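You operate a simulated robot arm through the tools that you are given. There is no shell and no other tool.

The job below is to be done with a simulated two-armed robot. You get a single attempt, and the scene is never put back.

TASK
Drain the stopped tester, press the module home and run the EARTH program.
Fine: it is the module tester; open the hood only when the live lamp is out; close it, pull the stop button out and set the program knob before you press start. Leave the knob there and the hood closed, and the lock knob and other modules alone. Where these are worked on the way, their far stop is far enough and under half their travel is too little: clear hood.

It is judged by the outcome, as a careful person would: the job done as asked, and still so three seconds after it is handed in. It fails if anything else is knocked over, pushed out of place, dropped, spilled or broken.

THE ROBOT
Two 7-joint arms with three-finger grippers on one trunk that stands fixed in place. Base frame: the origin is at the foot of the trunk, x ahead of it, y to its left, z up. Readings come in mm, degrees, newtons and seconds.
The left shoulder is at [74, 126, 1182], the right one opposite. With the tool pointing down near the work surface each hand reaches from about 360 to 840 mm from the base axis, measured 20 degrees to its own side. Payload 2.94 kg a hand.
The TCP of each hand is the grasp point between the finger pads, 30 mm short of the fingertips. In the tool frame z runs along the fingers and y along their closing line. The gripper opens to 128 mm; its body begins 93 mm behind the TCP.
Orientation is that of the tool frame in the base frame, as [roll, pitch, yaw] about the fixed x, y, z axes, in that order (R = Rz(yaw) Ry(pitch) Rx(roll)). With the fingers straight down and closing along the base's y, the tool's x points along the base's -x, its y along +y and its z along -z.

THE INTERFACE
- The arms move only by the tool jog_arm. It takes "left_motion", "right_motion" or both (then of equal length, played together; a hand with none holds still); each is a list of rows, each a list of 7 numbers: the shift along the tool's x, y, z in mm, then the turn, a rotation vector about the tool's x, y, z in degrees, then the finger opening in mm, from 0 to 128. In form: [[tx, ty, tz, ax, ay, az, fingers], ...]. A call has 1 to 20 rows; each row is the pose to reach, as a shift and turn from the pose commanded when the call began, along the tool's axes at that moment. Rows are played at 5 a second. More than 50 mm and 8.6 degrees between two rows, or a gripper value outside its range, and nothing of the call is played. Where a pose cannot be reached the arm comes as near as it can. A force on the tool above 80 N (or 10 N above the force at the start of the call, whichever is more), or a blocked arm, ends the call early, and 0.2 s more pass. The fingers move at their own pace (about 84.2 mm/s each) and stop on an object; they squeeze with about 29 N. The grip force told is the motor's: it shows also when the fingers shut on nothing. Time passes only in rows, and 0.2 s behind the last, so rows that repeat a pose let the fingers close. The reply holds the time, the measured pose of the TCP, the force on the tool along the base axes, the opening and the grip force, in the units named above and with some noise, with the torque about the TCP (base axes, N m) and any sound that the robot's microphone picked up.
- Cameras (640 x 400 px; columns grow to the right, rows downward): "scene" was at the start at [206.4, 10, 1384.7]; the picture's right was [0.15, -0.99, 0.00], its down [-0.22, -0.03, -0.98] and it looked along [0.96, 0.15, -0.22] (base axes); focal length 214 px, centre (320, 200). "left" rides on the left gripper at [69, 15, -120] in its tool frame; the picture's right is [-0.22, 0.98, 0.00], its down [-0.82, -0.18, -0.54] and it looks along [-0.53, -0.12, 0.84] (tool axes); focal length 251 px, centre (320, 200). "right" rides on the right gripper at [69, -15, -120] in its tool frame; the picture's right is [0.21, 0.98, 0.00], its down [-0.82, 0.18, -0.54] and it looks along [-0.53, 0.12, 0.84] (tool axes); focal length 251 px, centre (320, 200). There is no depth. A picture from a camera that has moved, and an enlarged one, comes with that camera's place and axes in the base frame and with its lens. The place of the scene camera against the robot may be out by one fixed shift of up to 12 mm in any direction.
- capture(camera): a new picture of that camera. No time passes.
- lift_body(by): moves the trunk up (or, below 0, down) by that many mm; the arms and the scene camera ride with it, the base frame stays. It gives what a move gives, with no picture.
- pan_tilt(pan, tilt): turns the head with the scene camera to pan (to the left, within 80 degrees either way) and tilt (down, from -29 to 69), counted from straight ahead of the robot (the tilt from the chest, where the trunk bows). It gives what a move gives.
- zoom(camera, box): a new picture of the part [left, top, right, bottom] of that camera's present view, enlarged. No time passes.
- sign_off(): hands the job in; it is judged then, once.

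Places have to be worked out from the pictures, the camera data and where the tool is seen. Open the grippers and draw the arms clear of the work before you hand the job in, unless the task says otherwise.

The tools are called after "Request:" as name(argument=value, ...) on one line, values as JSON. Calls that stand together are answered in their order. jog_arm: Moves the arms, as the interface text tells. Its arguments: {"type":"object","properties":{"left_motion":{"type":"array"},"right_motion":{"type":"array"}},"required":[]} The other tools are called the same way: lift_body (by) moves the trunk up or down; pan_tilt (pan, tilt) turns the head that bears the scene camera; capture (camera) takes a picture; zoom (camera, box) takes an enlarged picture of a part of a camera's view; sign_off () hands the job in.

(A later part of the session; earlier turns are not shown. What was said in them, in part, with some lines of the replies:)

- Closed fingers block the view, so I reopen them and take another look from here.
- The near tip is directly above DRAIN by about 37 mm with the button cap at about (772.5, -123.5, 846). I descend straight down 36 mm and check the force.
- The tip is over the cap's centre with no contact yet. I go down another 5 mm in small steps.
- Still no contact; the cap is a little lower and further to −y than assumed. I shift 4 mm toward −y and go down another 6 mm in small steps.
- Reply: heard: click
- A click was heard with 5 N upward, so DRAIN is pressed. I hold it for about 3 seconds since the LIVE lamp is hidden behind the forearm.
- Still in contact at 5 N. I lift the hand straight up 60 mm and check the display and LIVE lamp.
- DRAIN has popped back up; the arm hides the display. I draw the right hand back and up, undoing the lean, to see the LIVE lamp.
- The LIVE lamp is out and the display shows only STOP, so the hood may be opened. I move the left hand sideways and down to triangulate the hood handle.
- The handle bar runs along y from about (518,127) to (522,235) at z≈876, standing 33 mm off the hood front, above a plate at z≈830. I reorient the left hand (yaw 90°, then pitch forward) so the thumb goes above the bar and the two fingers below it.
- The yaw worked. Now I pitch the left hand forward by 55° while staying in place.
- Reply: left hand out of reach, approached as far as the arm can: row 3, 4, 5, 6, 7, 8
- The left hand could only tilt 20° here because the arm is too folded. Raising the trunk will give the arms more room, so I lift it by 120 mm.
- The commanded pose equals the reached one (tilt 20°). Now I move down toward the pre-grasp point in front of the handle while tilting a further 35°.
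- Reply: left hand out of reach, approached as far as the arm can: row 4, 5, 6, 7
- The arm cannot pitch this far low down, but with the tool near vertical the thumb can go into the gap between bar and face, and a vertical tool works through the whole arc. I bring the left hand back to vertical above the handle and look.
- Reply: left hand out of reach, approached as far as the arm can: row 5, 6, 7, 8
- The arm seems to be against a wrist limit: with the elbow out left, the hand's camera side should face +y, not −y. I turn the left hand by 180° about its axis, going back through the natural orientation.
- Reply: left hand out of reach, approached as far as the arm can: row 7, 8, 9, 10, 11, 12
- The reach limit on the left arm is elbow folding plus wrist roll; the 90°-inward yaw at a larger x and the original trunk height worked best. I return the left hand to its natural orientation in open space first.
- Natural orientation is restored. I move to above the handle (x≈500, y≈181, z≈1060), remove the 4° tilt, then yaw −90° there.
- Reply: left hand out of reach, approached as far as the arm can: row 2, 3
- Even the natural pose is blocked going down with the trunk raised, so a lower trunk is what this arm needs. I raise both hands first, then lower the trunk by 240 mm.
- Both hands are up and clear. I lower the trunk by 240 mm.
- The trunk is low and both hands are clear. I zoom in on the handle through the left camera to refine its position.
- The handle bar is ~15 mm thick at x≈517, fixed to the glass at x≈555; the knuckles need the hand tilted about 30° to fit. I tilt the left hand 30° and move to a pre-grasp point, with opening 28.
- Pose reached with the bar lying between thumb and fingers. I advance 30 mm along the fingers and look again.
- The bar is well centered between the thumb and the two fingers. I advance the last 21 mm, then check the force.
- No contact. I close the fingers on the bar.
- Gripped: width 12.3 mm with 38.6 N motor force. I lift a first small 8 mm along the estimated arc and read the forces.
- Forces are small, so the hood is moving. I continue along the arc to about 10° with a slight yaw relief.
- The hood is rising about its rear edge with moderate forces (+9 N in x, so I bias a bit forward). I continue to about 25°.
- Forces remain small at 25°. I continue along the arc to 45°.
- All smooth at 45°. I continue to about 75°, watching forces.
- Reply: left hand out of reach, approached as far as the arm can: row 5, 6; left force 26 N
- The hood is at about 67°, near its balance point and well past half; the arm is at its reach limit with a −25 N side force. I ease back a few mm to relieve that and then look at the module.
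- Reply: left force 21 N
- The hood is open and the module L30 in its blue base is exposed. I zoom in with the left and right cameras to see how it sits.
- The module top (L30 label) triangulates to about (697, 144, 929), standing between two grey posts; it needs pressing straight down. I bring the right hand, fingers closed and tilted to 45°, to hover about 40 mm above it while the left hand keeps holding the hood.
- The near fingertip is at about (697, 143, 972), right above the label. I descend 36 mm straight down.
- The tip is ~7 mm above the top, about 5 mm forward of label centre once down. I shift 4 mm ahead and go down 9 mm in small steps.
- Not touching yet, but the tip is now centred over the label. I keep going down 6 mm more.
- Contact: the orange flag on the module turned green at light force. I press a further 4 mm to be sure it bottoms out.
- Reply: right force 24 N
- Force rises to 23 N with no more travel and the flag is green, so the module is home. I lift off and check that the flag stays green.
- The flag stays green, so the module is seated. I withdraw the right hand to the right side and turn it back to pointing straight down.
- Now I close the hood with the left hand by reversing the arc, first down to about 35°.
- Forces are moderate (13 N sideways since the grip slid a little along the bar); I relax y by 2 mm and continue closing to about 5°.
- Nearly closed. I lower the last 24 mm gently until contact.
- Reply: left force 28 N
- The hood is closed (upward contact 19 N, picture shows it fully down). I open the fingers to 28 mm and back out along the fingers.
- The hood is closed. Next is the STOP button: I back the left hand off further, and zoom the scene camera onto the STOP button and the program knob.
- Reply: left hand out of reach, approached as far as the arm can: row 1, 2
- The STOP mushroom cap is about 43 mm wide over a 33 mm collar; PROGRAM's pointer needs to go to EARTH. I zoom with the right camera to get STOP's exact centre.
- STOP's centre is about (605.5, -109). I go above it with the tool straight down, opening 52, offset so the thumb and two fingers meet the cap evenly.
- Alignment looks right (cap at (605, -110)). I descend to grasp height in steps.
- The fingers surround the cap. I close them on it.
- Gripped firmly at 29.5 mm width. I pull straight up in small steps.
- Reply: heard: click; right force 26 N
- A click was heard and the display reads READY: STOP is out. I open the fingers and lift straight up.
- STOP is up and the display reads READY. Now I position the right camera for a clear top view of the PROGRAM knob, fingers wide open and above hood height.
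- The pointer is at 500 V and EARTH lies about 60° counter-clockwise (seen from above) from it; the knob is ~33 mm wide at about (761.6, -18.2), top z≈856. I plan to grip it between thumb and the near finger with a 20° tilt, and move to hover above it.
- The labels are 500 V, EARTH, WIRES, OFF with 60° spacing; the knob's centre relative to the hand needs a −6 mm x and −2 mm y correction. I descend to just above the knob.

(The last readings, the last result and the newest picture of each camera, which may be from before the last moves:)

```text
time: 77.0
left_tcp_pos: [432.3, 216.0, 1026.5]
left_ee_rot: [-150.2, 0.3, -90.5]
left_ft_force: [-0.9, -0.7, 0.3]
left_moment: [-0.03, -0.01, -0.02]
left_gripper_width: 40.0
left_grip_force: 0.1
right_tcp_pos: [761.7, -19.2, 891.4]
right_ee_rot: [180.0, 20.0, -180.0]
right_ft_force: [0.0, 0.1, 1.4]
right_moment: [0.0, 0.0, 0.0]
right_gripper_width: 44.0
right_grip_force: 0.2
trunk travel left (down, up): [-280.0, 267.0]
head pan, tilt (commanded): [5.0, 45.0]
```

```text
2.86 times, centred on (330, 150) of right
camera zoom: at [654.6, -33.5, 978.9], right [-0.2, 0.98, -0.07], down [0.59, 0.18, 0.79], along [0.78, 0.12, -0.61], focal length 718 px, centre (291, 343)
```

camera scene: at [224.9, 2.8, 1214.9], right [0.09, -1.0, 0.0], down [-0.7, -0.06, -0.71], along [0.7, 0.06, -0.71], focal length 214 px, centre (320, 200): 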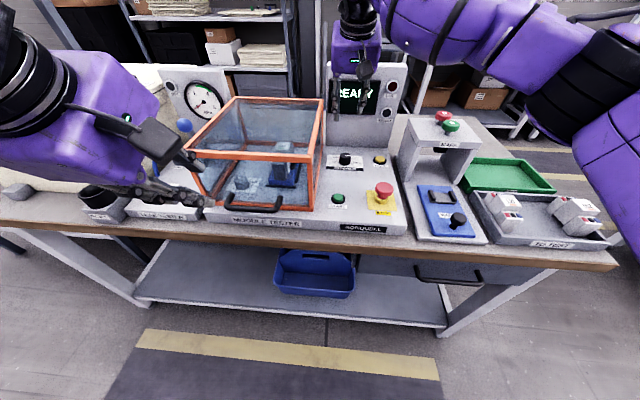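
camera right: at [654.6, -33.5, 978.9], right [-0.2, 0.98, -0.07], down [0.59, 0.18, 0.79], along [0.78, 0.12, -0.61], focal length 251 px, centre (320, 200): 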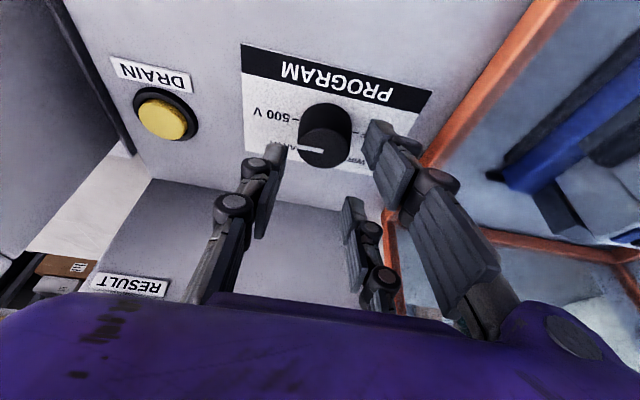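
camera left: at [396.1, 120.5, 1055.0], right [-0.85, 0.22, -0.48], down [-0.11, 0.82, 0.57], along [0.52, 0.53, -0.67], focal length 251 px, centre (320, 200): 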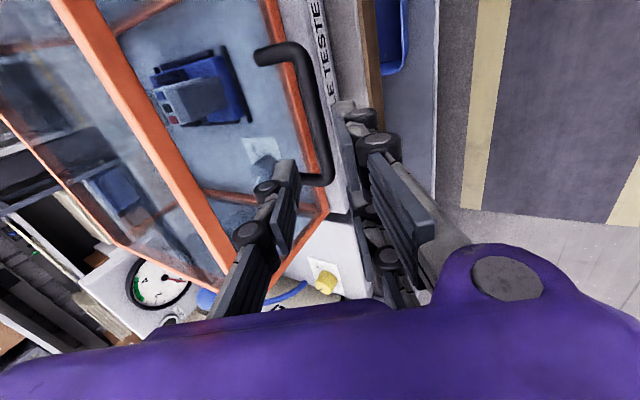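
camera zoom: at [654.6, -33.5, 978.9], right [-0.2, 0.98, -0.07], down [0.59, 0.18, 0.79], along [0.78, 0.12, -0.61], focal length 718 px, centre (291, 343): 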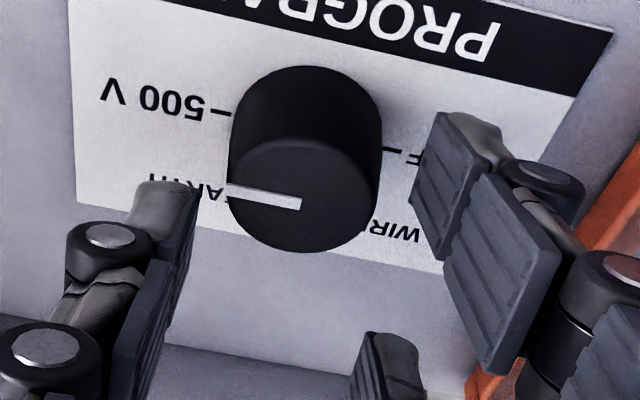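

The knob's centre is about 1 mm ahead of the TCP; moving 16 mm along the fingers puts it between thumb and near finger. I advance and check force.

Request:
jog_arm(right_motion=[[0, 0, 6, 0, 0, 0, 44], [0, 0, 12, 0, 0, 0, 44], [0, 0, 16, 0, 0, 0, 44]])

Request:
zoom(camera="right", box=[230, 80, 430, 220])

Request:
zoom(camera="scene", box=[310, 130, 374, 180])

```text
time: 77.8
left_tcp_pos: [432.5, 216.4, 1025.2]
left_ee_rot: [-150.1, 0.5, -90.4]
left_ft_force: [0.1, -0.2, 0.9]
left_moment: [0.03, -0.03, -0.03]
left_gripper_width: 40.0
left_grip_force: 0.2
right_tcp_pos: [768.6, -17.8, 879.2]
right_ee_rot: [179.9, 20.2, -180.0]
right_ft_force: [-4.7, 0.5, 11.0]
right_moment: [0.3, 0.46, 0.14]
right_gripper_width: 44.9
right_grip_force: 0.9
trunk travel left (down, up): [-280.0, 267.0]
head pan, tilt (commanded): [5.0, 45.0]
```

```text
2.86 times, centred on (330, 150) of right
camera zoom: at [661.4, -32.7, 967.1], right [-0.2, 0.98, -0.07], down [0.58, 0.18, 0.79], along [0.79, 0.12, -0.61], focal length 718 px, centre (291, 343)
```

zoom: 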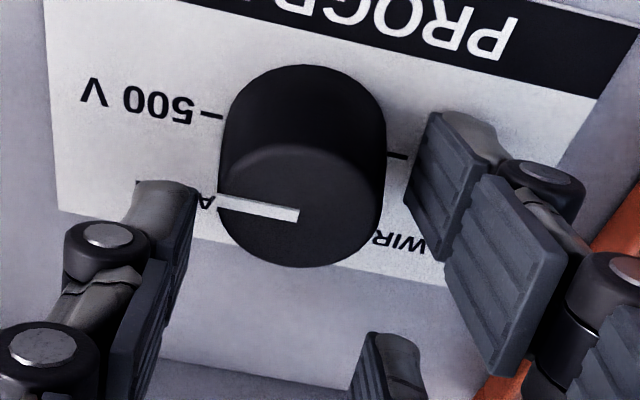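

```text
8.00 times, centred on (342, 155) of scene
camera zoom: at [223.9, 3.2, 1215.2], right [0.09, -1.0, 0.0], down [-0.7, -0.06, -0.71], along [0.71, 0.06, -0.71], focal length 1716 px, centre (144, 560)
```

zoom: 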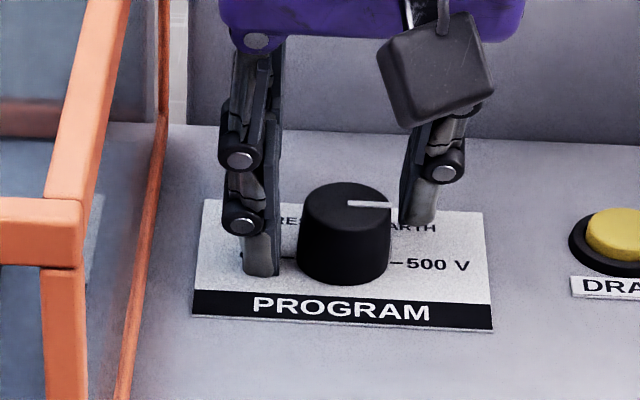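

The near fingertip has touched the plate (11 N up): comparing views, the panel surface is at z≈841 and the knob's centre is (755, -19.6), top z≈863. I lift 3 mm and shift −6.5 mm in x, −2 mm in y.

Request:
jog_arm(right_motion=[[-1, 0, -2.8, 0, 0, 0, 44], [2.2, -1, -4, 0, 0, 0, 44], [5.1, -1.8, -5, 0, 0, 0, 44]])

Request:
zoom(camera="right", box=[230, 80, 430, 220])

```text
time: 78.6
left_tcp_pos: [434.1, 216.3, 1025.6]
left_ee_rot: [-150.1, 0.4, -90.5]
left_ft_force: [-0.1, -0.6, 0.5]
left_moment: [0.04, -0.01, 0.02]
left_gripper_width: 40.0
left_grip_force: 0.1
right_tcp_pos: [762.4, -21.1, 881.3]
right_ee_rot: [180.0, 20.0, 179.9]
right_ft_force: [-0.4, -0.3, 0.8]
right_moment: [0.03, 0.06, 0.02]
right_gripper_width: 44.2
right_grip_force: 0.1
trunk travel left (down, up): [-280.0, 267.0]
head pan, tilt (commanded): [5.0, 45.0]
```

```text
2.86 times, centred on (330, 150) of right
camera zoom: at [656.3, -35.6, 968.1], right [-0.2, 0.98, -0.07], down [0.59, 0.18, 0.79], along [0.78, 0.12, -0.61], focal length 718 px, centre (291, 343)
```

zoom: 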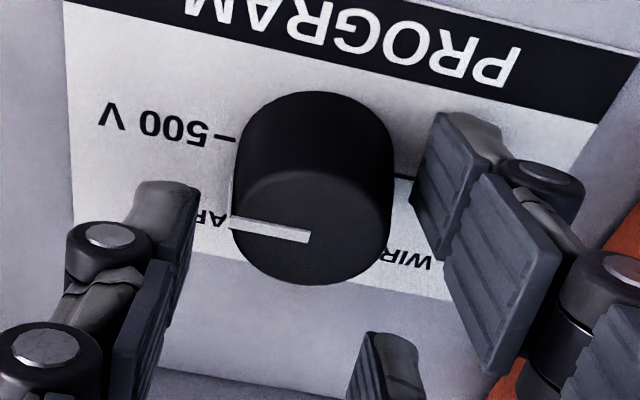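

The knob is now centred between thumb and near finger with no contact. I close the fingers on it.

Request:
jog_arm(right_motion=[[0, 0, 0, 0, 0, 0, 36], [0, 0, 0, 0, 0, 0, 24], [0, 0, 0, 0, 0, 0, 10], [0, 0, 0, 0, 0, 0, 0], [0, 0, 0, 0, 0, 0, 0]])

Request:
zoom(camera="right", box=[230, 80, 430, 220])

Request:
zoom(camera="scene", box=[310, 130, 374, 180])

```text
time: 79.8
left_tcp_pos: [434.2, 217.1, 1024.3]
left_ee_rot: [-150.1, 0.4, -90.4]
left_ft_force: [-0.6, -0.4, 0.3]
left_moment: [0.0, 0.01, 0.03]
left_gripper_width: 40.0
left_grip_force: 0.1
right_tcp_pos: [762.7, -18.4, 879.4]
right_ee_rot: [179.9, 20.0, 180.0]
right_ft_force: [-2.4, 8.8, -4.6]
right_moment: [0.92, -0.17, -0.06]
right_gripper_width: 31.0
right_grip_force: 45.1
trunk travel left (down, up): [-280.0, 267.0]
head pan, tilt (commanded): [5.0, 45.0]
```

```text
2.86 times, centred on (330, 150) of right
camera zoom: at [656.1, -34.1, 968.1], right [-0.2, 0.98, -0.07], down [0.59, 0.18, 0.79], along [0.78, 0.12, -0.61], focal length 718 px, centre (291, 343)
```

zoom: 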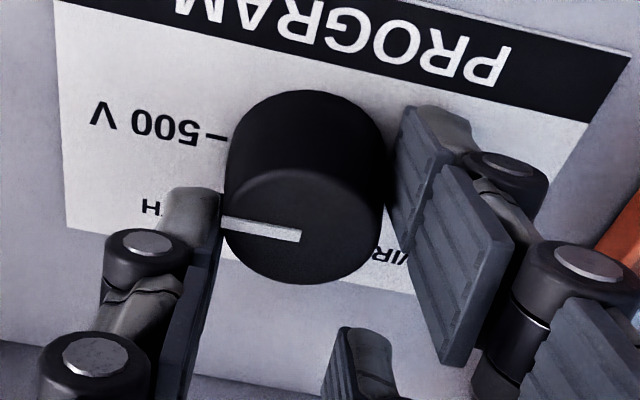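

```text
8.00 times, centred on (342, 155) of scene
camera zoom: at [225.5, 3.9, 1214.7], right [0.09, -1.0, 0.0], down [-0.7, -0.06, -0.71], along [0.7, 0.06, -0.71], focal length 1716 px, centre (144, 560)
```

zoom: 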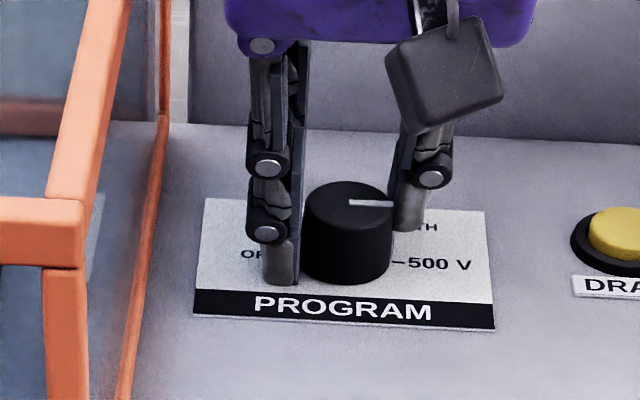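

Gripped at 31 mm. I rotate the hand about the knob's vertical axis, first 32° counter-clockwise.

Request:
jog_arm(right_motion=[[0.1, 1.5, 0, -2.74, 0, -7.52, 0], [0.3, 2.5, -0.1, -5.47, 0, -15.04, 0], [0.6, 3.5, -0.2, -8.2, 0, -22.55, 0], [1.1, 4.4, -0.4, -10.94, 0, -30.07, 0]])

Request:
zoom(camera="scene", box=[310, 130, 374, 180])

Request:
capture(camera="scene")

```text
time: 80.8
left_tcp_pos: [434.1, 215.6, 1025.1]
left_ee_rot: [-150.1, 0.4, -90.4]
left_ft_force: [-0.4, 0.3, 0.0]
left_moment: [0.0, 0.02, 0.01]
left_gripper_width: 39.9
left_grip_force: 0.1
right_tcp_pos: [760.3, -14.8, 881.5]
right_ee_rot: [180.0, 19.9, -147.9]
right_ft_force: [-3.3, 6.2, -4.6]
right_moment: [0.47, 0.63, -0.05]
right_gripper_width: 31.3
right_grip_force: 45.1
trunk travel left (down, up): [-280.0, 267.0]
head pan, tilt (commanded): [5.0, 45.0]
```

```text
8.00 times, centred on (342, 155) of scene
camera zoom: at [225.8, 3.8, 1214.7], right [0.09, -1.0, 0.0], down [-0.7, -0.06, -0.71], along [0.7, 0.06, -0.71], focal length 1716 px, centre (144, 560)
```

zoom: 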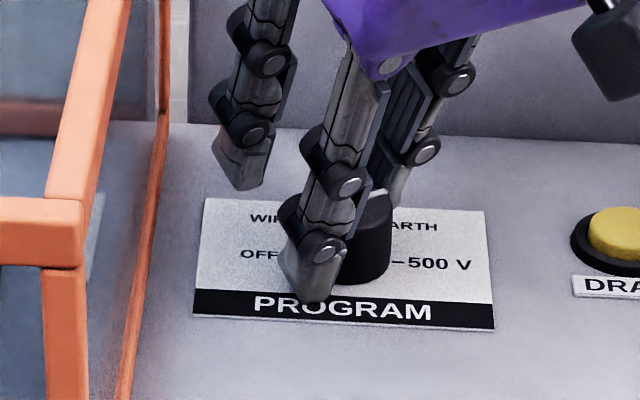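

```text
taken
camera scene: at [225.8, 3.8, 1214.7], right [0.09, -1.0, 0.0], down [-0.7, -0.06, -0.71], along [0.7, 0.06, -0.71], focal length 214 px, centre (320, 200)
```

scene: 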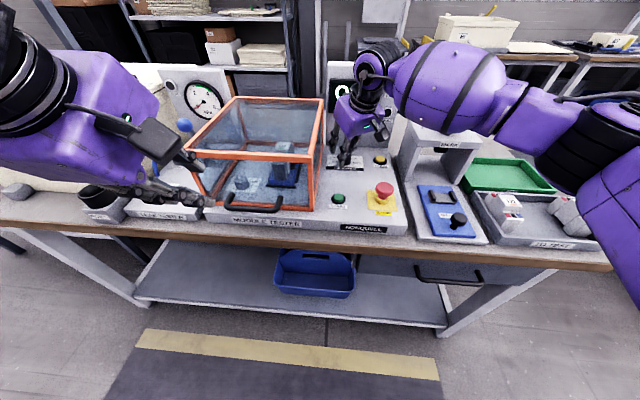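

The pointer has turned with the hand. I rotate a further 28° to reach EARTH.

Request:
jog_arm(right_motion=[[0.2, 1, 0, -2.74, 0, -7.52, 0], [0.4, 2, -0.1, -5.47, 0, -15.04, 0], [0.7, 3, -0.2, -8.2, 0, -22.55, 0], [0.8, 3.5, -0.3, -9.58, 0, -26.3, 0], [0.8, 3.5, -0.3, -9.58, 0, -26.3, 0]])

Request:
zoom(camera="scene", box=[310, 130, 374, 180])

Request:
capture(camera="right")

```text
time: 82.0
left_tcp_pos: [434.4, 217.6, 1024.8]
left_ee_rot: [-150.2, 0.4, -90.3]
left_ft_force: [-0.2, -0.2, 0.3]
left_moment: [0.0, -0.01, 0.04]
left_gripper_width: 39.7
left_grip_force: 0.0
right_tcp_pos: [760.0, -14.1, 881.0]
right_ee_rot: [179.9, 20.0, -136.0]
right_ft_force: [-7.4, 9.0, -8.7]
right_moment: [0.67, 0.55, -0.06]
right_gripper_width: 31.1
right_grip_force: 45.3
right hand out of reach, approached as far as the arm can: row 2, 3, 4, 5
trunk travel left (down, up): [-280.0, 267.0]
head pan, tilt (commanded): [5.0, 45.0]
```

```text
8.00 times, centred on (342, 155) of scene
camera zoom: at [225.6, 3.9, 1214.7], right [0.09, -1.0, 0.0], down [-0.7, -0.06, -0.71], along [0.7, 0.06, -0.71], focal length 1716 px, centre (144, 560)
```

zoom: 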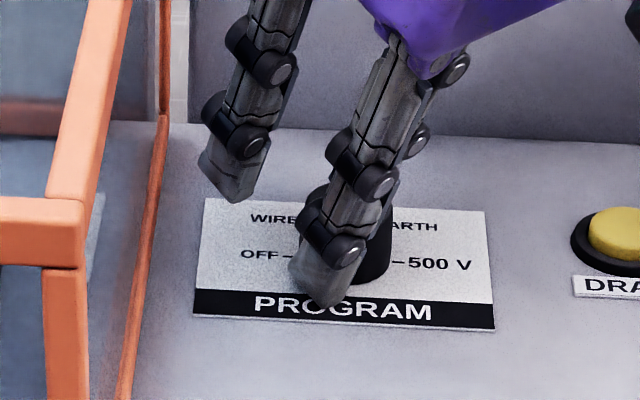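

```text
taken
camera right: at [694.0, -98.3, 968.3], right [-0.82, 0.56, -0.07], down [0.3, 0.54, 0.79], along [0.48, 0.63, -0.61], focal length 251 px, centre (320, 200)
```

right: 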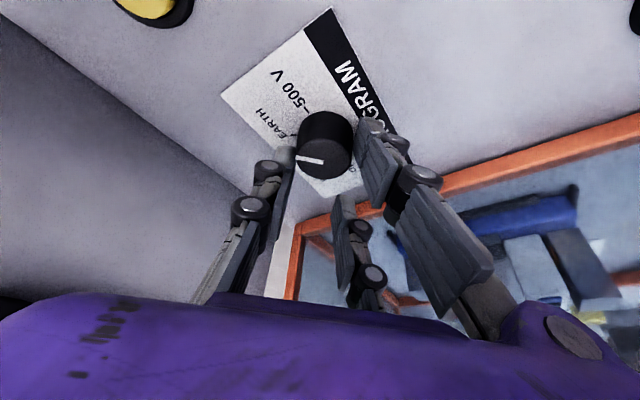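

The wrist limit stopped the turn at 44°. I release the knob and look at where its pointer stands.

Request:
jog_arm(right_motion=[[0, 0, 0, 0, 0, 0, 38], [0, 0, 0, 0, 0, 0, 46], [0, 0, 0, 0, 0, 0, 46]])

Request:
zoom(camera="right", box=[220, 60, 420, 200])

```text
time: 82.8
left_tcp_pos: [434.0, 215.9, 1025.5]
left_ee_rot: [-150.1, 0.4, -90.4]
left_ft_force: [-0.5, -0.3, -0.2]
left_moment: [0.03, -0.01, 0.01]
left_gripper_width: 39.8
left_grip_force: 0.1
right_tcp_pos: [760.4, -15.3, 881.0]
right_ee_rot: [-179.9, 20.0, -136.0]
right_ft_force: [0.5, 0.6, 0.2]
right_moment: [-0.01, -0.01, 0.01]
right_gripper_width: 45.9
right_grip_force: 0.0
trunk travel left (down, up): [-280.0, 267.0]
head pan, tilt (commanded): [5.0, 45.0]
```

```text
2.86 times, centred on (320, 130) of right
camera zoom: at [694.3, -99.4, 969.1], right [-0.82, 0.56, -0.07], down [0.3, 0.54, 0.79], along [0.48, 0.63, -0.61], focal length 718 px, centre (320, 400)
```

zoom: 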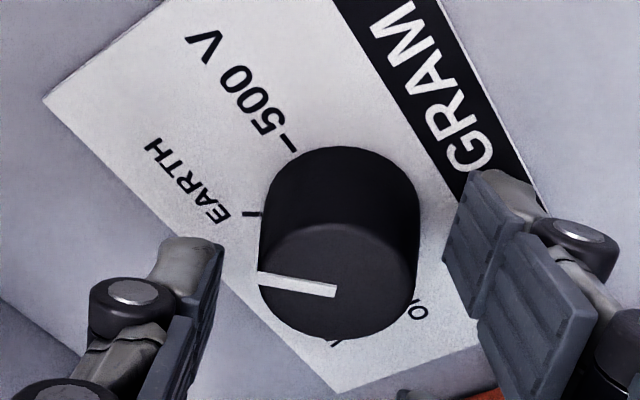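

The pointer is at about 46°; EARTH's tick is at 60°, so about 14° remain. I turn the open hand back by 30° around the knob and regrip.

Request:
jog_arm(right_motion=[[0.3, -0.8, -0.1, 2.56, 0, 7.05, 46], [0.6, -1.7, -0.2, 5.13, 0, 14.1, 46], [0.8, -2.5, -0.3, 7.7, 0, 21.1, 46], [1.1, -3.3, -0.4, 10.26, 0, 28.19, 46], [1.1, -3.3, -0.4, 10.26, 0, 28.19, 46]])

Request:
zoom(camera="right", box=[220, 60, 420, 200])

```text
time: 84.0
left_tcp_pos: [433.7, 216.5, 1025.2]
left_ee_rot: [-150.0, 0.4, -90.3]
left_ft_force: [-0.5, 0.2, -0.2]
left_moment: [0.03, 0.01, 0.01]
left_gripper_width: 40.1
left_grip_force: 0.1
right_tcp_pos: [759.7, -17.4, 880.9]
right_ee_rot: [180.0, 19.9, -166.0]
right_ft_force: [0.0, -0.2, 0.5]
right_moment: [0.0, -0.02, -0.04]
right_gripper_width: 46.0
right_grip_force: 0.0
trunk travel left (down, up): [-280.0, 267.0]
head pan, tilt (commanded): [5.0, 45.0]
```

```text
2.86 times, centred on (320, 130) of right
camera zoom: at [660.5, -56.7, 968.6], right [-0.43, 0.9, -0.07], down [0.53, 0.32, 0.79], along [0.73, 0.3, -0.61], focal length 718 px, centre (320, 400)
```

zoom: 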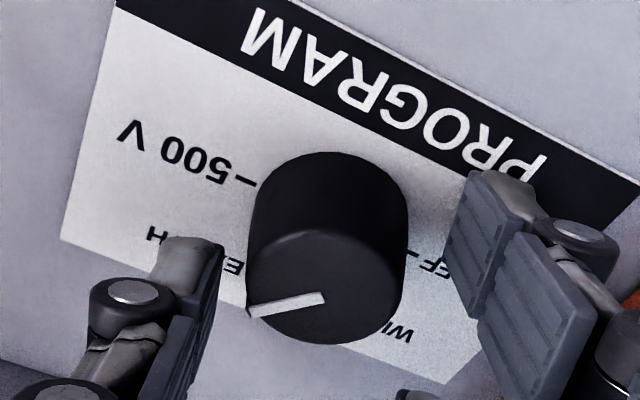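

The knob is centred again between thumb and near finger. I close the grip and rotate 14° further.

Request:
jog_arm(right_motion=[[0, -0.8, 0, 0, 0, 0, 36], [0, -1.2, 0, 0, 0, 0, 22], [0, -1.2, 0, 0, 0, 0, 8], [0, -1.2, 0, 0, 0, 0, 0], [0, -1.2, 0, 0, 0, 0, 0]])

Request:
zoom(camera="right", box=[220, 60, 420, 200])

```text
time: 85.2
left_tcp_pos: [432.7, 216.1, 1025.6]
left_ee_rot: [-150.1, 0.3, -90.4]
left_ft_force: [-0.3, -0.2, -1.1]
left_moment: [0.03, -0.02, 0.05]
left_gripper_width: 39.6
left_grip_force: 0.2
right_tcp_pos: [760.2, -18.7, 882.3]
right_ee_rot: [180.0, 20.0, -166.1]
right_ft_force: [1.9, -2.9, 3.1]
right_moment: [0.41, 0.38, 0.02]
right_gripper_width: 31.5
right_grip_force: 45.3
trunk travel left (down, up): [-280.0, 267.0]
head pan, tilt (commanded): [5.0, 45.0]
```

```text
2.86 times, centred on (320, 130) of right
camera zoom: at [661.0, -57.9, 968.2], right [-0.43, 0.9, -0.07], down [0.53, 0.32, 0.79], along [0.73, 0.3, -0.61], focal length 718 px, centre (320, 400)
```

zoom: 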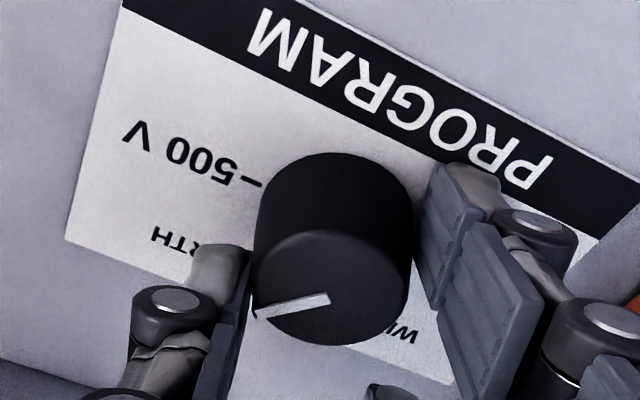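

The pointer is at about 46°. I rotate the grip 14° counter-clockwise onto EARTH.

Request:
jog_arm(right_motion=[[0.05, 0.6, 0, -2.4, 0, -6.6, 0], [0.1, 1.2, 0, -4.79, 0, -13.16, 0], [0.1, 1.2, 0, -4.79, 0, -13.16, 0]])

Request:
zoom(camera="right", box=[220, 60, 420, 200])

```text
time: 86.0
left_tcp_pos: [433.1, 215.4, 1025.1]
left_ee_rot: [-150.1, 0.5, -90.3]
left_ft_force: [1.0, 0.0, 0.4]
left_moment: [0.0, 0.02, -0.02]
left_gripper_width: 39.9
left_grip_force: 0.1
right_tcp_pos: [759.8, -17.2, 881.4]
right_ee_rot: [179.9, 20.0, -152.0]
right_ft_force: [-5.3, -5.1, 2.0]
right_moment: [0.28, 0.39, 0.04]
right_gripper_width: 31.2
right_grip_force: 44.6
trunk travel left (down, up): [-280.0, 267.0]
head pan, tilt (commanded): [5.0, 45.0]
```

```text
2.86 times, centred on (320, 130) of right
camera zoom: at [673.4, -79.5, 968.4], right [-0.64, 0.77, -0.07], down [0.43, 0.43, 0.79], along [0.64, 0.47, -0.61], focal length 718 px, centre (320, 400)
```

zoom: 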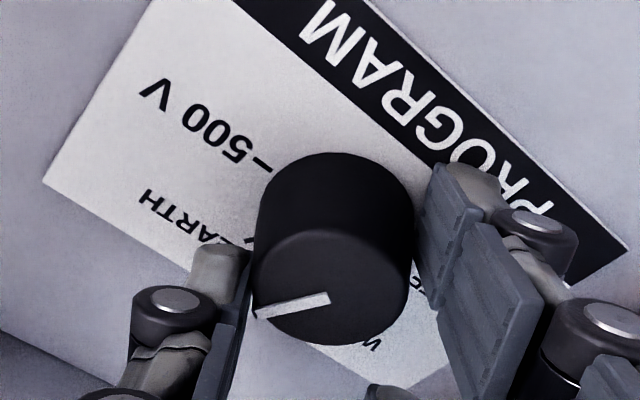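

I release the knob, back off along the fingers and check the pointer.

Request:
jog_arm(right_motion=[[0, 0, 0, 0, 0, 0, 38], [0, 0, 0, 0, 0, 0, 46], [0, 0, 0, 0, 0, 0, 46], [0, 0, -20, 0, 0, 0, 46], [0, 0, -50, 0, 0, 0, 46], [0, 0, -80, 0, 0, 0, 46]])

Request:
zoom(camera="right", box=[260, 30, 420, 142])

Request:
zoom(camera="scene", box=[310, 130, 374, 180])

```text
time: 87.4
left_tcp_pos: [433.4, 215.3, 1026.1]
left_ee_rot: [-150.1, 0.4, -90.4]
left_ft_force: [-0.5, 0.4, -0.6]
left_moment: [-0.04, 0.0, 0.03]
left_gripper_width: 39.6
left_grip_force: 0.2
right_tcp_pos: [736.8, -29.7, 956.4]
right_ee_rot: [179.9, 20.1, -152.1]
right_ft_force: [0.0, 0.0, -0.5]
right_moment: [0.02, -0.01, 0.02]
right_gripper_width: 46.1
right_grip_force: 0.0
trunk travel left (down, up): [-280.0, 267.0]
head pan, tilt (commanded): [5.0, 45.0]
```

```text
3.57 times, centred on (340, 86) of right
camera zoom: at [650.6, -92.3, 1043.9], right [-0.64, 0.77, -0.07], down [0.43, 0.43, 0.79], along [0.64, 0.47, -0.61], focal length 898 px, centre (249, 607)
```

zoom: 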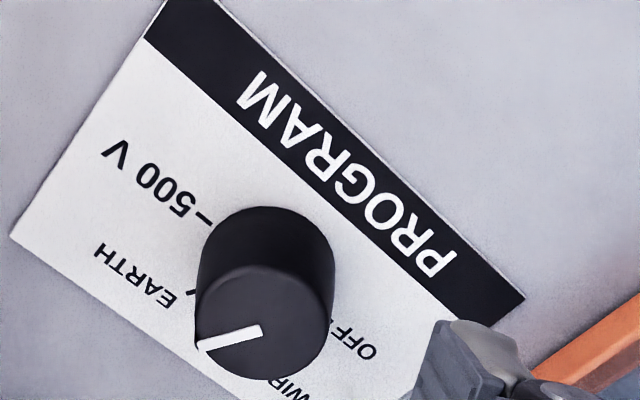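

```text
8.00 times, centred on (342, 155) of scene
camera zoom: at [224.8, 3.1, 1214.9], right [0.09, -1.0, 0.0], down [-0.7, -0.06, -0.71], along [0.7, 0.06, -0.71], focal length 1716 px, centre (144, 560)
```

zoom: 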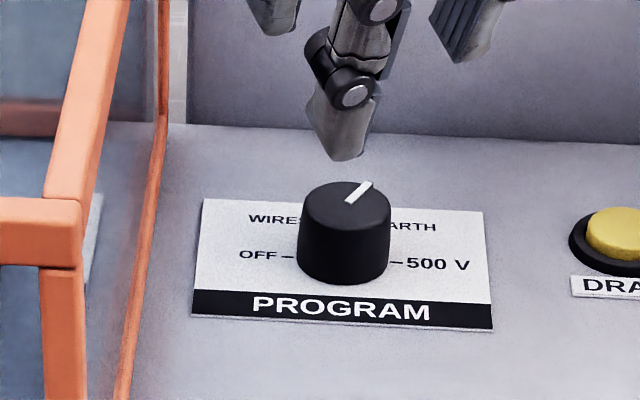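

The pointer sits on EARTH (about 61–62° against a 60° tick). Next is START: I draw the right hand up and back, undo the yaw and close the fingers.

Request:
jog_arm(right_motion=[[12, 3, -28, 2, 0, 5.5, 46], [26, 7, -56, 4.4, 0, 12, 30], [40, 10, -84, 7, 0, 19, 10], [56.8, 14, -109.7, 9.58, 0, 26.3, 0], [56.8, 14, -109.7, 9.58, 0, 26.3, 0]])

Request:
zoom(camera="scene", box=[300, 130, 420, 230])

```text
time: 88.6
left_tcp_pos: [433.9, 214.3, 1025.1]
left_ee_rot: [-150.1, 0.4, -90.5]
left_ft_force: [-0.4, 0.0, 0.3]
left_moment: [-0.01, 0.01, 0.06]
left_gripper_width: 40.0
left_grip_force: 0.0
right_tcp_pos: [649.7, -58.9, 1036.7]
right_ee_rot: [179.9, 20.0, 179.9]
right_ft_force: [-0.2, 0.2, -0.4]
right_moment: [0.03, 0.01, -0.01]
right_gripper_width: 0.2
right_grip_force: 3.1
trunk travel left (down, up): [-280.0, 267.0]
head pan, tilt (commanded): [5.0, 45.0]
```

```text
4.00 times, centred on (360, 180) of scene
camera zoom: at [225.8, 3.0, 1214.7], right [0.09, -1.0, 0.0], down [-0.7, -0.06, -0.71], along [0.7, 0.06, -0.71], focal length 858 px, centre (160, 280)
```

zoom: 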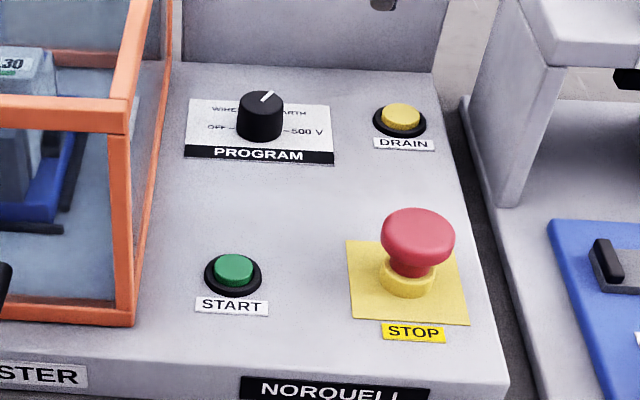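

START is at about (600, -5, 850). I tilt and lean the right hand (body toward −y, away from the hood) and hover about 35 mm above START with the near fingertip.

Request:
jog_arm(right_motion=[[17, 8, 24, -6.25, 0, 0, 0], [34, 20, 49, -12.5, 0, 0, 0], [51, 34, 73, -18.75, 0, 0, 0], [67.7, 49.3, 97.9, -25, 0, 0, 0], [67.7, 49.3, 97.9, -25, 0, 0, 0]])

Request:
capture(camera="right")

Request:
zoom(camera="scene", box=[290, 130, 410, 230])

```text
time: 89.8
left_tcp_pos: [434.4, 216.2, 1025.0]
left_ee_rot: [-150.2, 0.4, -90.3]
left_ft_force: [0.7, 0.3, -0.2]
left_moment: [0.02, 0.02, -0.01]
left_gripper_width: 39.6
left_grip_force: 0.0
right_tcp_pos: [618.7, -9.9, 922.8]
right_ee_rot: [154.8, 20.0, 180.0]
right_ft_force: [0.3, 0.9, 0.2]
right_moment: [0.03, -0.05, -0.01]
right_gripper_width: 0.0
right_grip_force: 3.2
trunk travel left (down, up): [-280.0, 267.0]
head pan, tilt (commanded): [5.0, 45.0]
```

```text
taken
camera right: at [518.5, -73.7, 993.3], right [-0.34, 0.88, 0.32], down [0.58, -0.07, 0.81], along [0.74, 0.46, -0.49], focal length 251 px, centre (320, 200)
```

right: 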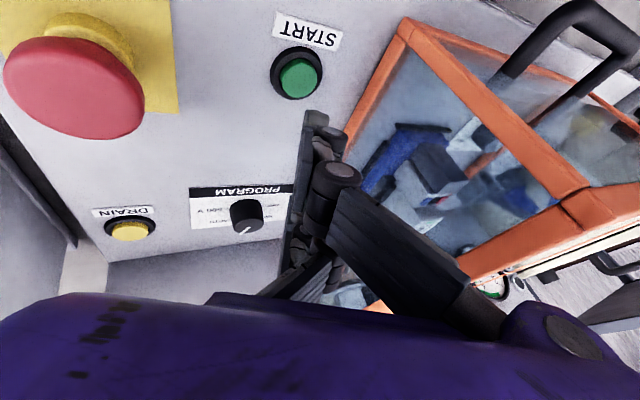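

```text
4.00 times, centred on (350, 180) of scene
camera zoom: at [225.2, 3.2, 1214.9], right [0.09, -1.0, 0.0], down [-0.7, -0.06, -0.71], along [0.7, 0.06, -0.71], focal length 858 px, centre (200, 280)
```

zoom: 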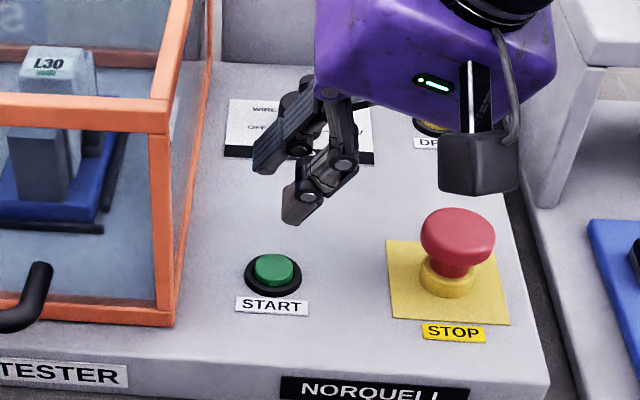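

The tip hovers near START, offset by about 2 mm. I descend 25 mm with a small −2/−2 mm correction and look.

Request:
jog_arm(right_motion=[[5.2, -5.7, 9.9, 0, 0, 0, 0], [10.4, -11.4, 19.8, 0, 0, 0, 0], [10.4, -11.4, 19.8, 0, 0, 0, 0]])

Request:
zoom(camera="right", box=[240, 40, 400, 140])

Request:
zoom(camera="scene", box=[310, 160, 374, 210])

```text
time: 90.6
left_tcp_pos: [434.6, 215.7, 1025.3]
left_ee_rot: [-150.1, 0.4, -90.4]
left_ft_force: [0.0, 0.5, -0.2]
left_moment: [-0.01, -0.02, -0.02]
left_gripper_width: 40.0
left_grip_force: 0.0
right_tcp_pos: [616.3, -11.5, 899.7]
right_ee_rot: [154.9, 20.0, 180.0]
right_ft_force: [0.1, -0.3, -0.2]
right_moment: [-0.03, -0.01, -0.02]
right_gripper_width: 0.1
right_grip_force: 2.9
trunk travel left (down, up): [-280.0, 267.0]
head pan, tilt (commanded): [5.0, 45.0]
```

```text
4.00 times, centred on (320, 90) of right
camera zoom: at [515.4, -75.6, 970.2], right [-0.34, 0.89, 0.31], down [0.58, -0.07, 0.81], along [0.74, 0.46, -0.49], focal length 1006 px, centre (320, 640)
```

zoom: 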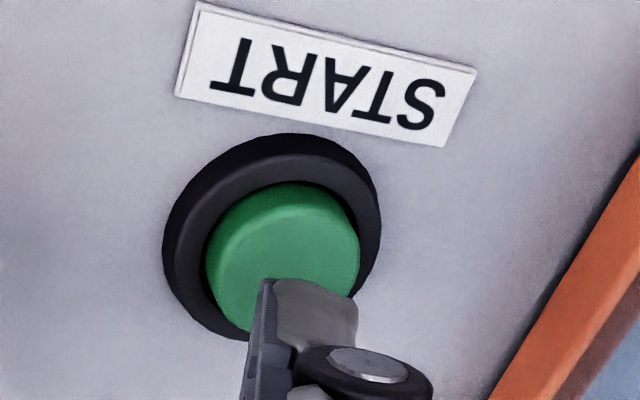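

```text
8.00 times, centred on (342, 185) of scene
camera zoom: at [225.3, 3.1, 1214.8], right [0.09, -1.0, 0.0], down [-0.7, -0.06, -0.71], along [0.7, 0.06, -0.71], focal length 1716 px, centre (144, 320)
```

zoom: 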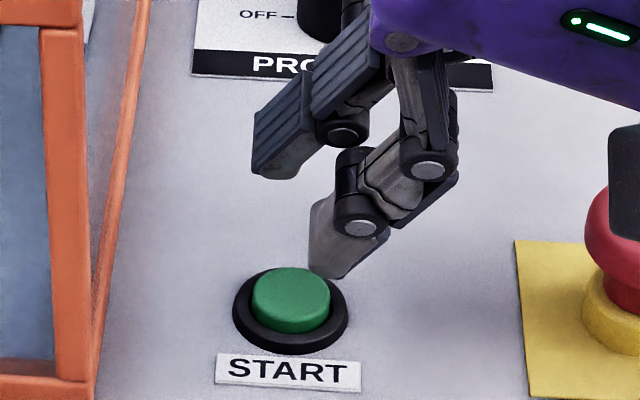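

Triangulating both pictures, the closed near fingertip is actually at about (585, -14, 872) — 13 mm short in x and 9 mm in y of START's centre (598.5, -5). I shift by that amount at this height and look again.

Request:
jog_arm(right_motion=[[-6, 3.1, 3.9, 0, 0, 0, 0], [-12.2, 6.3, 7.8, 0, 0, 0, 0], [-12.2, 6.3, 7.8, 0, 0, 0, 0]])

Request:
zoom(camera="right", box=[240, 40, 400, 140])

Request:
zoom(camera="scene", box=[310, 160, 374, 210])

```text
time: 91.4
left_tcp_pos: [434.1, 216.2, 1025.3]
left_ee_rot: [-150.1, 0.5, -90.4]
left_ft_force: [0.2, -1.1, -0.1]
left_moment: [0.04, -0.03, 0.03]
left_gripper_width: 39.8
left_grip_force: 0.1
right_tcp_pos: [630.1, -3.5, 899.7]
right_ee_rot: [155.0, 20.0, -179.9]
right_ft_force: [0.1, -1.4, 0.1]
right_moment: [0.01, 0.0, -0.01]
right_gripper_width: 0.1
right_grip_force: 2.7
trunk travel left (down, up): [-280.0, 267.0]
head pan, tilt (commanded): [5.0, 45.0]
```

```text
4.00 times, centred on (320, 90) of right
camera zoom: at [529.8, -67.0, 970.5], right [-0.34, 0.89, 0.31], down [0.58, -0.07, 0.81], along [0.74, 0.46, -0.49], focal length 1006 px, centre (320, 640)
```

zoom: 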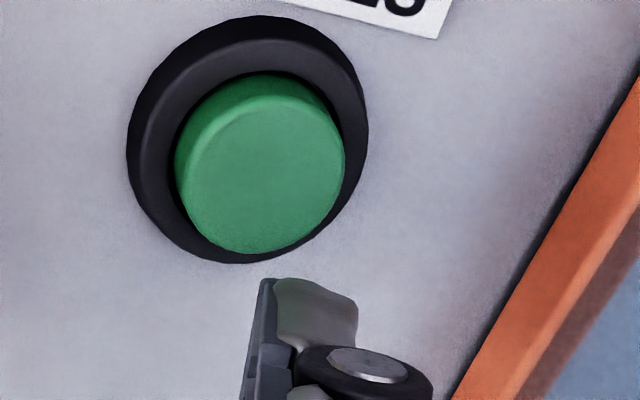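

```text
8.00 times, centred on (342, 185) of scene
camera zoom: at [225.4, 3.0, 1214.8], right [0.09, -1.0, 0.0], down [-0.7, -0.06, -0.71], along [0.7, 0.06, -0.71], focal length 1716 px, centre (144, 320)
```

zoom: 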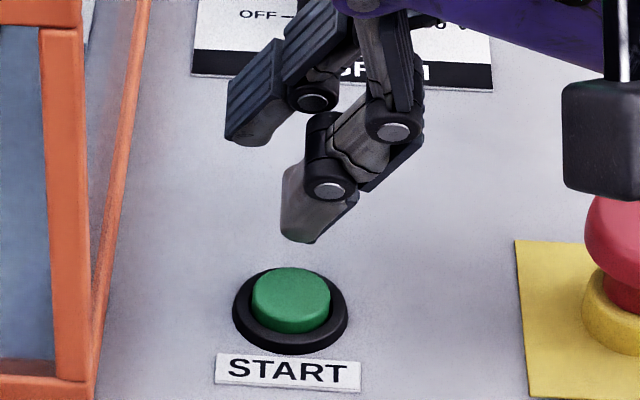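

Both cameras now put the tip at about (599, -6, 872), directly above START. I descend 18 mm and then in small steps.

Request:
jog_arm(right_motion=[[3.1, -3.6, 7.7, 0, 0, 0, 0], [6.2, -7.1, 15.3, 0, 0, 0, 0], [6.8, -7.9, 17, 0, 0, 0, 0]])

Request:
zoom(camera="scene", box=[310, 160, 374, 210])

Request:
zoom(camera="right", box=[240, 40, 400, 140])

```text
time: 92.2
left_tcp_pos: [433.4, 216.8, 1026.3]
left_ee_rot: [-150.1, 0.3, -90.4]
left_ft_force: [-1.6, 0.2, -0.2]
left_moment: [0.02, -0.05, -0.01]
left_gripper_width: 40.2
left_grip_force: 0.1
right_tcp_pos: [631.9, -2.8, 880.3]
right_ee_rot: [155.0, 20.0, 180.0]
right_ft_force: [0.1, 0.1, 2.4]
right_moment: [-0.01, 0.04, -0.01]
right_gripper_width: 0.0
right_grip_force: 3.0
trunk travel left (down, up): [-280.0, 267.0]
head pan, tilt (commanded): [5.0, 45.0]
heard: click
```

```text
8.00 times, centred on (342, 185) of scene
camera zoom: at [225.3, 3.1, 1214.8], right [0.09, -1.0, 0.0], down [-0.7, -0.06, -0.71], along [0.7, 0.06, -0.71], focal length 1716 px, centre (144, 320)
```

zoom: 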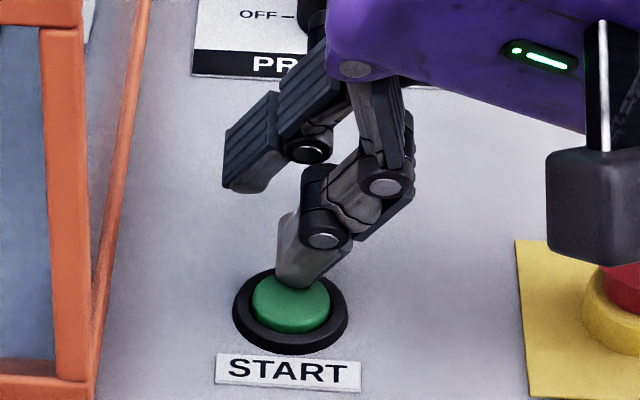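

```text
4.00 times, centred on (320, 90) of right
camera zoom: at [530.7, -66.8, 950.7], right [-0.34, 0.89, 0.32], down [0.58, -0.07, 0.81], along [0.74, 0.46, -0.49], focal length 1006 px, centre (320, 640)
```

zoom: 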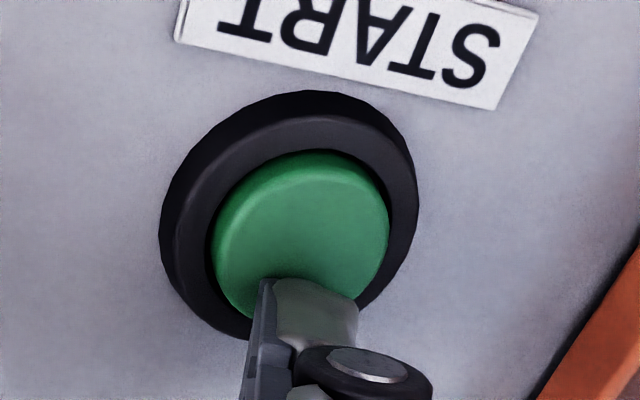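

A click was heard at light contact. I check the display.

Request:
zoom(camera="scene", box=[300, 50, 430, 220])

```text
2.35 times, centred on (365, 135) of scene
camera zoom: at [225.3, 3.1, 1214.8], right [0.09, -1.0, 0.0], down [-0.7, -0.06, -0.71], along [0.7, 0.06, -0.71], focal length 505 px, centre (214, 353)
```

zoom: 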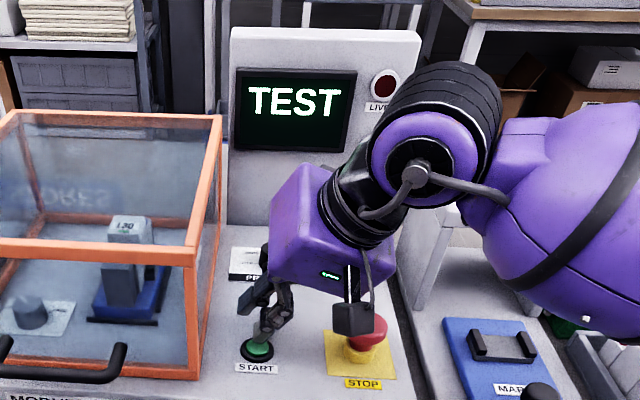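

The display shows TEST: the program is running. I lift the hand straight up and wait for the result.

Request:
jog_arm(right_motion=[[-7, 8, -17, 0, 0, 0, 0], [-14, 16, -34, 0, 0, 0, 0], [-24, 28, -60, 0, 0, 0, 0], [-34, 40, -85, 0, 0, 0, 0], [-34, 40, -85, 0, 0, 0, 0]])

Request:
capture(camera="scene")

Request:
zoom(camera="scene", box=[300, 50, 430, 220])

```text
time: 93.4
left_tcp_pos: [434.7, 217.0, 1025.6]
left_ee_rot: [-150.2, 0.4, -90.4]
left_ft_force: [0.2, 0.4, 0.1]
left_moment: [0.02, -0.03, -0.01]
left_gripper_width: 39.8
left_grip_force: 0.0
right_tcp_pos: [630.3, -4.5, 975.4]
right_ee_rot: [154.9, 20.0, -179.9]
right_ft_force: [0.4, 0.0, 0.0]
right_moment: [0.01, 0.03, -0.01]
right_gripper_width: 0.2
right_grip_force: 2.9
trunk travel left (down, up): [-280.0, 267.0]
head pan, tilt (commanded): [5.0, 45.0]
```

```text
taken
camera scene: at [225.6, 3.0, 1214.7], right [0.09, -1.0, 0.0], down [-0.7, -0.06, -0.71], along [0.7, 0.06, -0.71], focal length 214 px, centre (320, 200)
```

scene: 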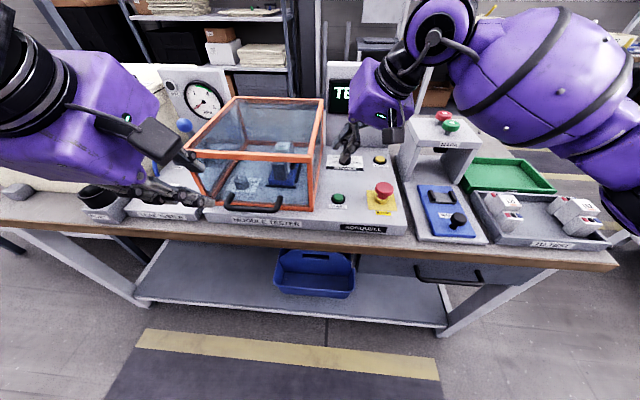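

```text
2.35 times, centred on (365, 135) of scene
camera zoom: at [225.6, 3.0, 1214.7], right [0.09, -1.0, 0.0], down [-0.7, -0.06, -0.71], along [0.7, 0.06, -0.71], focal length 505 px, centre (214, 353)
```

zoom: 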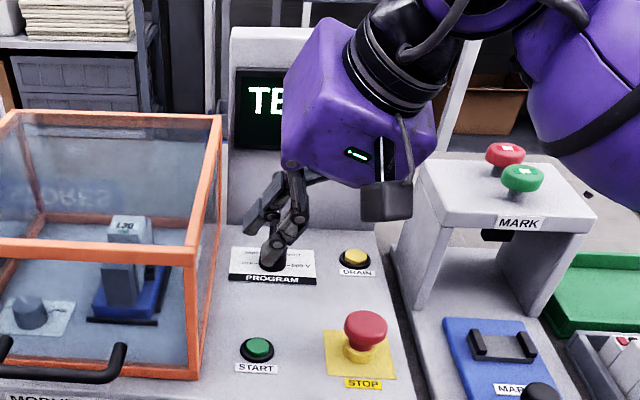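

Clear of START. I draw the right hand back and up to its side, undoing the lean, while the test runs.

Request:
jog_arm(right_motion=[[10, -6, -42, 4, 0, 0, 10], [30, -20, -78, 8, 0, 0, 20], [50, -35, -113, 12, 0, 0, 30], [70, -51, -148, 16, 0, 0, 40], [90, -66, -183, 20, 0, 0, 50], [111, -81.6, -217.7, 25, 0, 0, 60], [111, -81.6, -217.7, 25, 0, 0, 60]])

Request:
capture(camera="scene")

Request:
zoom(camera="scene", box=[300, 50, 430, 220])

```text
time: 95.0
left_tcp_pos: [435.1, 216.1, 1025.5]
left_ee_rot: [-150.2, 0.4, -90.4]
left_ft_force: [0.3, 1.0, 0.1]
left_moment: [-0.02, 0.03, 0.01]
left_gripper_width: 40.0
left_grip_force: 0.0
right_tcp_pos: [470.6, -166.5, 1094.2]
right_ee_rot: [-180.0, 19.9, -179.9]
right_ft_force: [0.0, 0.1, -0.2]
right_moment: [0.0, 0.0, -0.02]
right_gripper_width: 60.1
right_grip_force: 0.1
trunk travel left (down, up): [-280.0, 267.0]
head pan, tilt (commanded): [5.0, 45.0]
```

```text
taken
camera scene: at [226.5, 3.2, 1214.5], right [0.09, -1.0, 0.0], down [-0.71, -0.06, -0.71], along [0.7, 0.06, -0.71], focal length 214 px, centre (320, 200)
```

scene: 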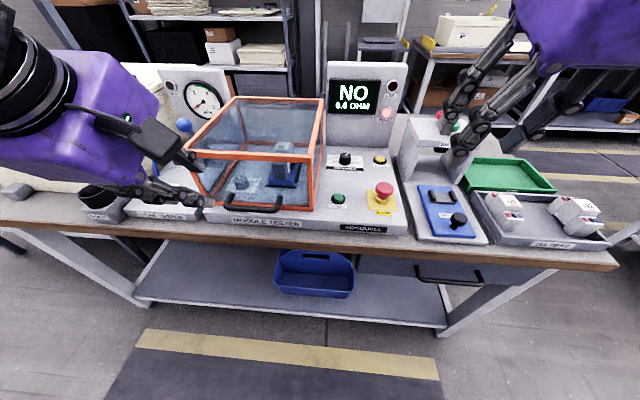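

```text
2.35 times, centred on (365, 135) of scene
camera zoom: at [226.5, 3.2, 1214.5], right [0.09, -1.0, 0.0], down [-0.71, -0.06, -0.71], along [0.7, 0.06, -0.71], focal length 505 px, centre (214, 353)
```

zoom: 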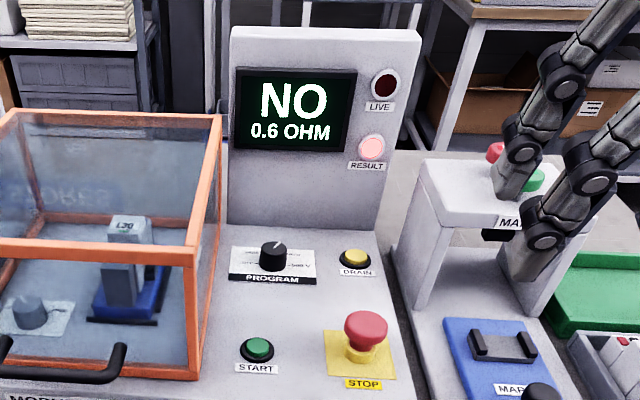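

The test finished: display reads "NO 0.6 OHM", an ohm reading as expected from the EARTH program, with the RESULT lamp lit. I now raise the left hand clear and open both grippers.

Request:
jog_arm(left_motion=[[0, -12, -26, 0, 0, 0, 40], [0, -24, -52, 0, 0, 0, 60], [0, -36, -78, 0, 0, 0, 90], [0, -48, -105, 0, 0, 0, 128], [0, -48, -105, 0, 0, 0, 128]], right_motion=[[0, 0, -15, 0, 0, 0, 70], [0, -10, -30, 0, 0, 0, 90], [0, -20, -40, 0, 0, 0, 110], [0, -30, -50, 0, 0, 0, 128], [0, -30, -50, 0, 0, 0, 128]])

Request:
capture(camera="scene")

Request:
zoom(camera="scene", box=[180, 80, 340, 230])

Request:
zoom(camera="scene", box=[310, 60, 420, 220])

Request:
zoom(camera="scene", box=[310, 130, 374, 180])

```text
time: 96.2
left_tcp_pos: [421.8, 215.1, 1138.2]
left_ee_rot: [-150.1, 0.4, -90.4]
left_ft_force: [-0.2, -0.6, -0.1]
left_moment: [0.03, 0.01, 0.0]
left_gripper_width: 128.0
left_grip_force: 0.0
right_tcp_pos: [452.8, -200.6, 1142.0]
right_ee_rot: [179.9, 20.1, -179.9]
right_ft_force: [0.3, 0.4, -0.3]
right_moment: [0.02, 0.04, 0.0]
right_gripper_width: 127.8
right_grip_force: 0.0
trunk travel left (down, up): [-280.0, 267.0]
head pan, tilt (commanded): [5.0, 45.0]
```

```text
taken
camera scene: at [225.9, 3.5, 1214.6], right [0.09, -1.0, 0.0], down [-0.7, -0.06, -0.71], along [0.7, 0.06, -0.71], focal length 214 px, centre (320, 200)
```

scene: 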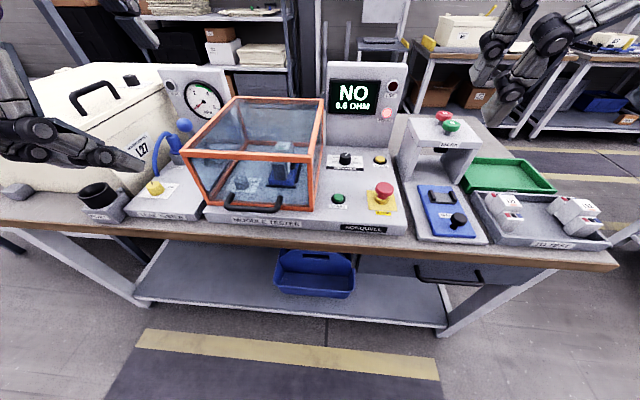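

```text
2.67 times, centred on (260, 155) of scene
camera zoom: at [225.9, 3.5, 1214.6], right [0.09, -1.0, 0.0], down [-0.7, -0.06, -0.71], along [0.7, 0.06, -0.71], focal length 572 px, centre (480, 320)
```

zoom: 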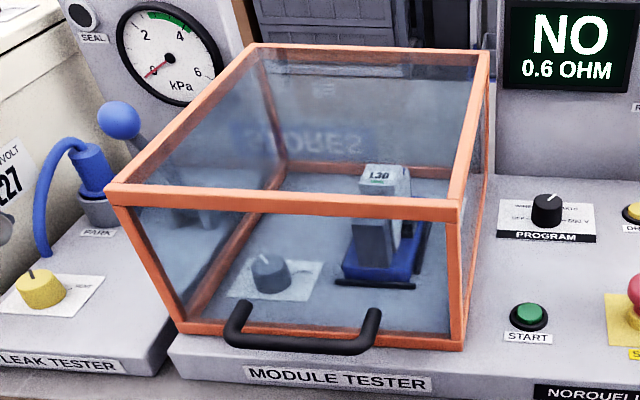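

```text
2.50 times, centred on (365, 140) of scene
camera zoom: at [225.9, 3.5, 1214.6], right [0.09, -1.0, 0.0], down [-0.7, -0.06, -0.71], along [0.7, 0.06, -0.71], focal length 536 px, centre (208, 350)
```

zoom: 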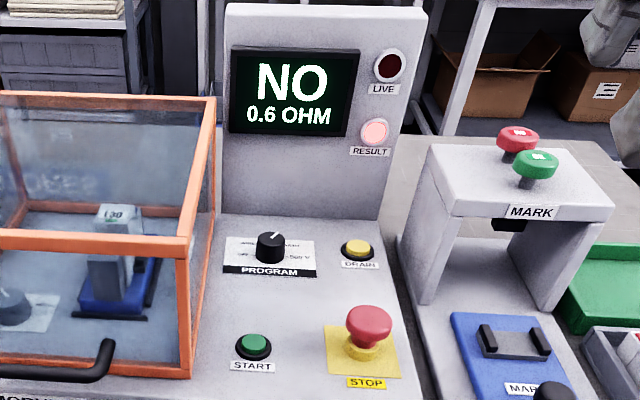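

```text
8.00 times, centred on (342, 155) of scene
camera zoom: at [225.9, 3.5, 1214.6], right [0.09, -1.0, 0.0], down [-0.7, -0.06, -0.71], along [0.7, 0.06, -0.71], focal length 1716 px, centre (144, 560)
```

zoom: 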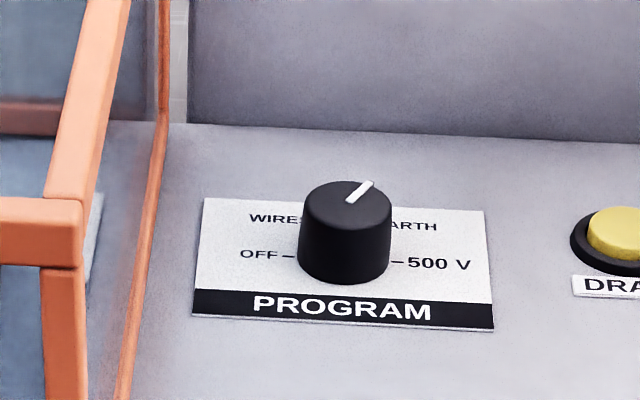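

The hood is closed, the module flag is green, STOP is out, and the knob points to EARTH. The EARTH test has run to its result (0.6 OHM), nothing else has moved, and both arms are clear with open grippers. I hand the job in.

Request:
sign_off()

```text
The job is handed in.
```

The EARTH program has been run on the module tester. The display reads "NO 0.6 OHM" and the RESULT lamp is lit. It looks like the module failed the earth test, so check it.

- **Drain:** I pressed DRAIN, and the LIVE lamp went out before I touched the hood.
- **Hood:** I opened it to about 67°. I did not see its far stop, but I judged that to be past half its travel. After the pressing I closed it fully.
- **Module:** I pressed L30 down until it stopped at 23 N. Its flag turned from orange to green and stayed green.
- **Stop button:** I pulled it out with a click, and the display changed to READY.
- **Program knob:** I turned it from 500 V to EARTH in two grips. The pointer sits within a few degrees of the EARTH mark, and I left it there.
- **Start:** I pressed START; it clicked and the display went to TEST, then to the result.

I left the lock knob and the other modules alone, and nothing else looked moved in the last pictures. Both grippers are open and clear of the work.
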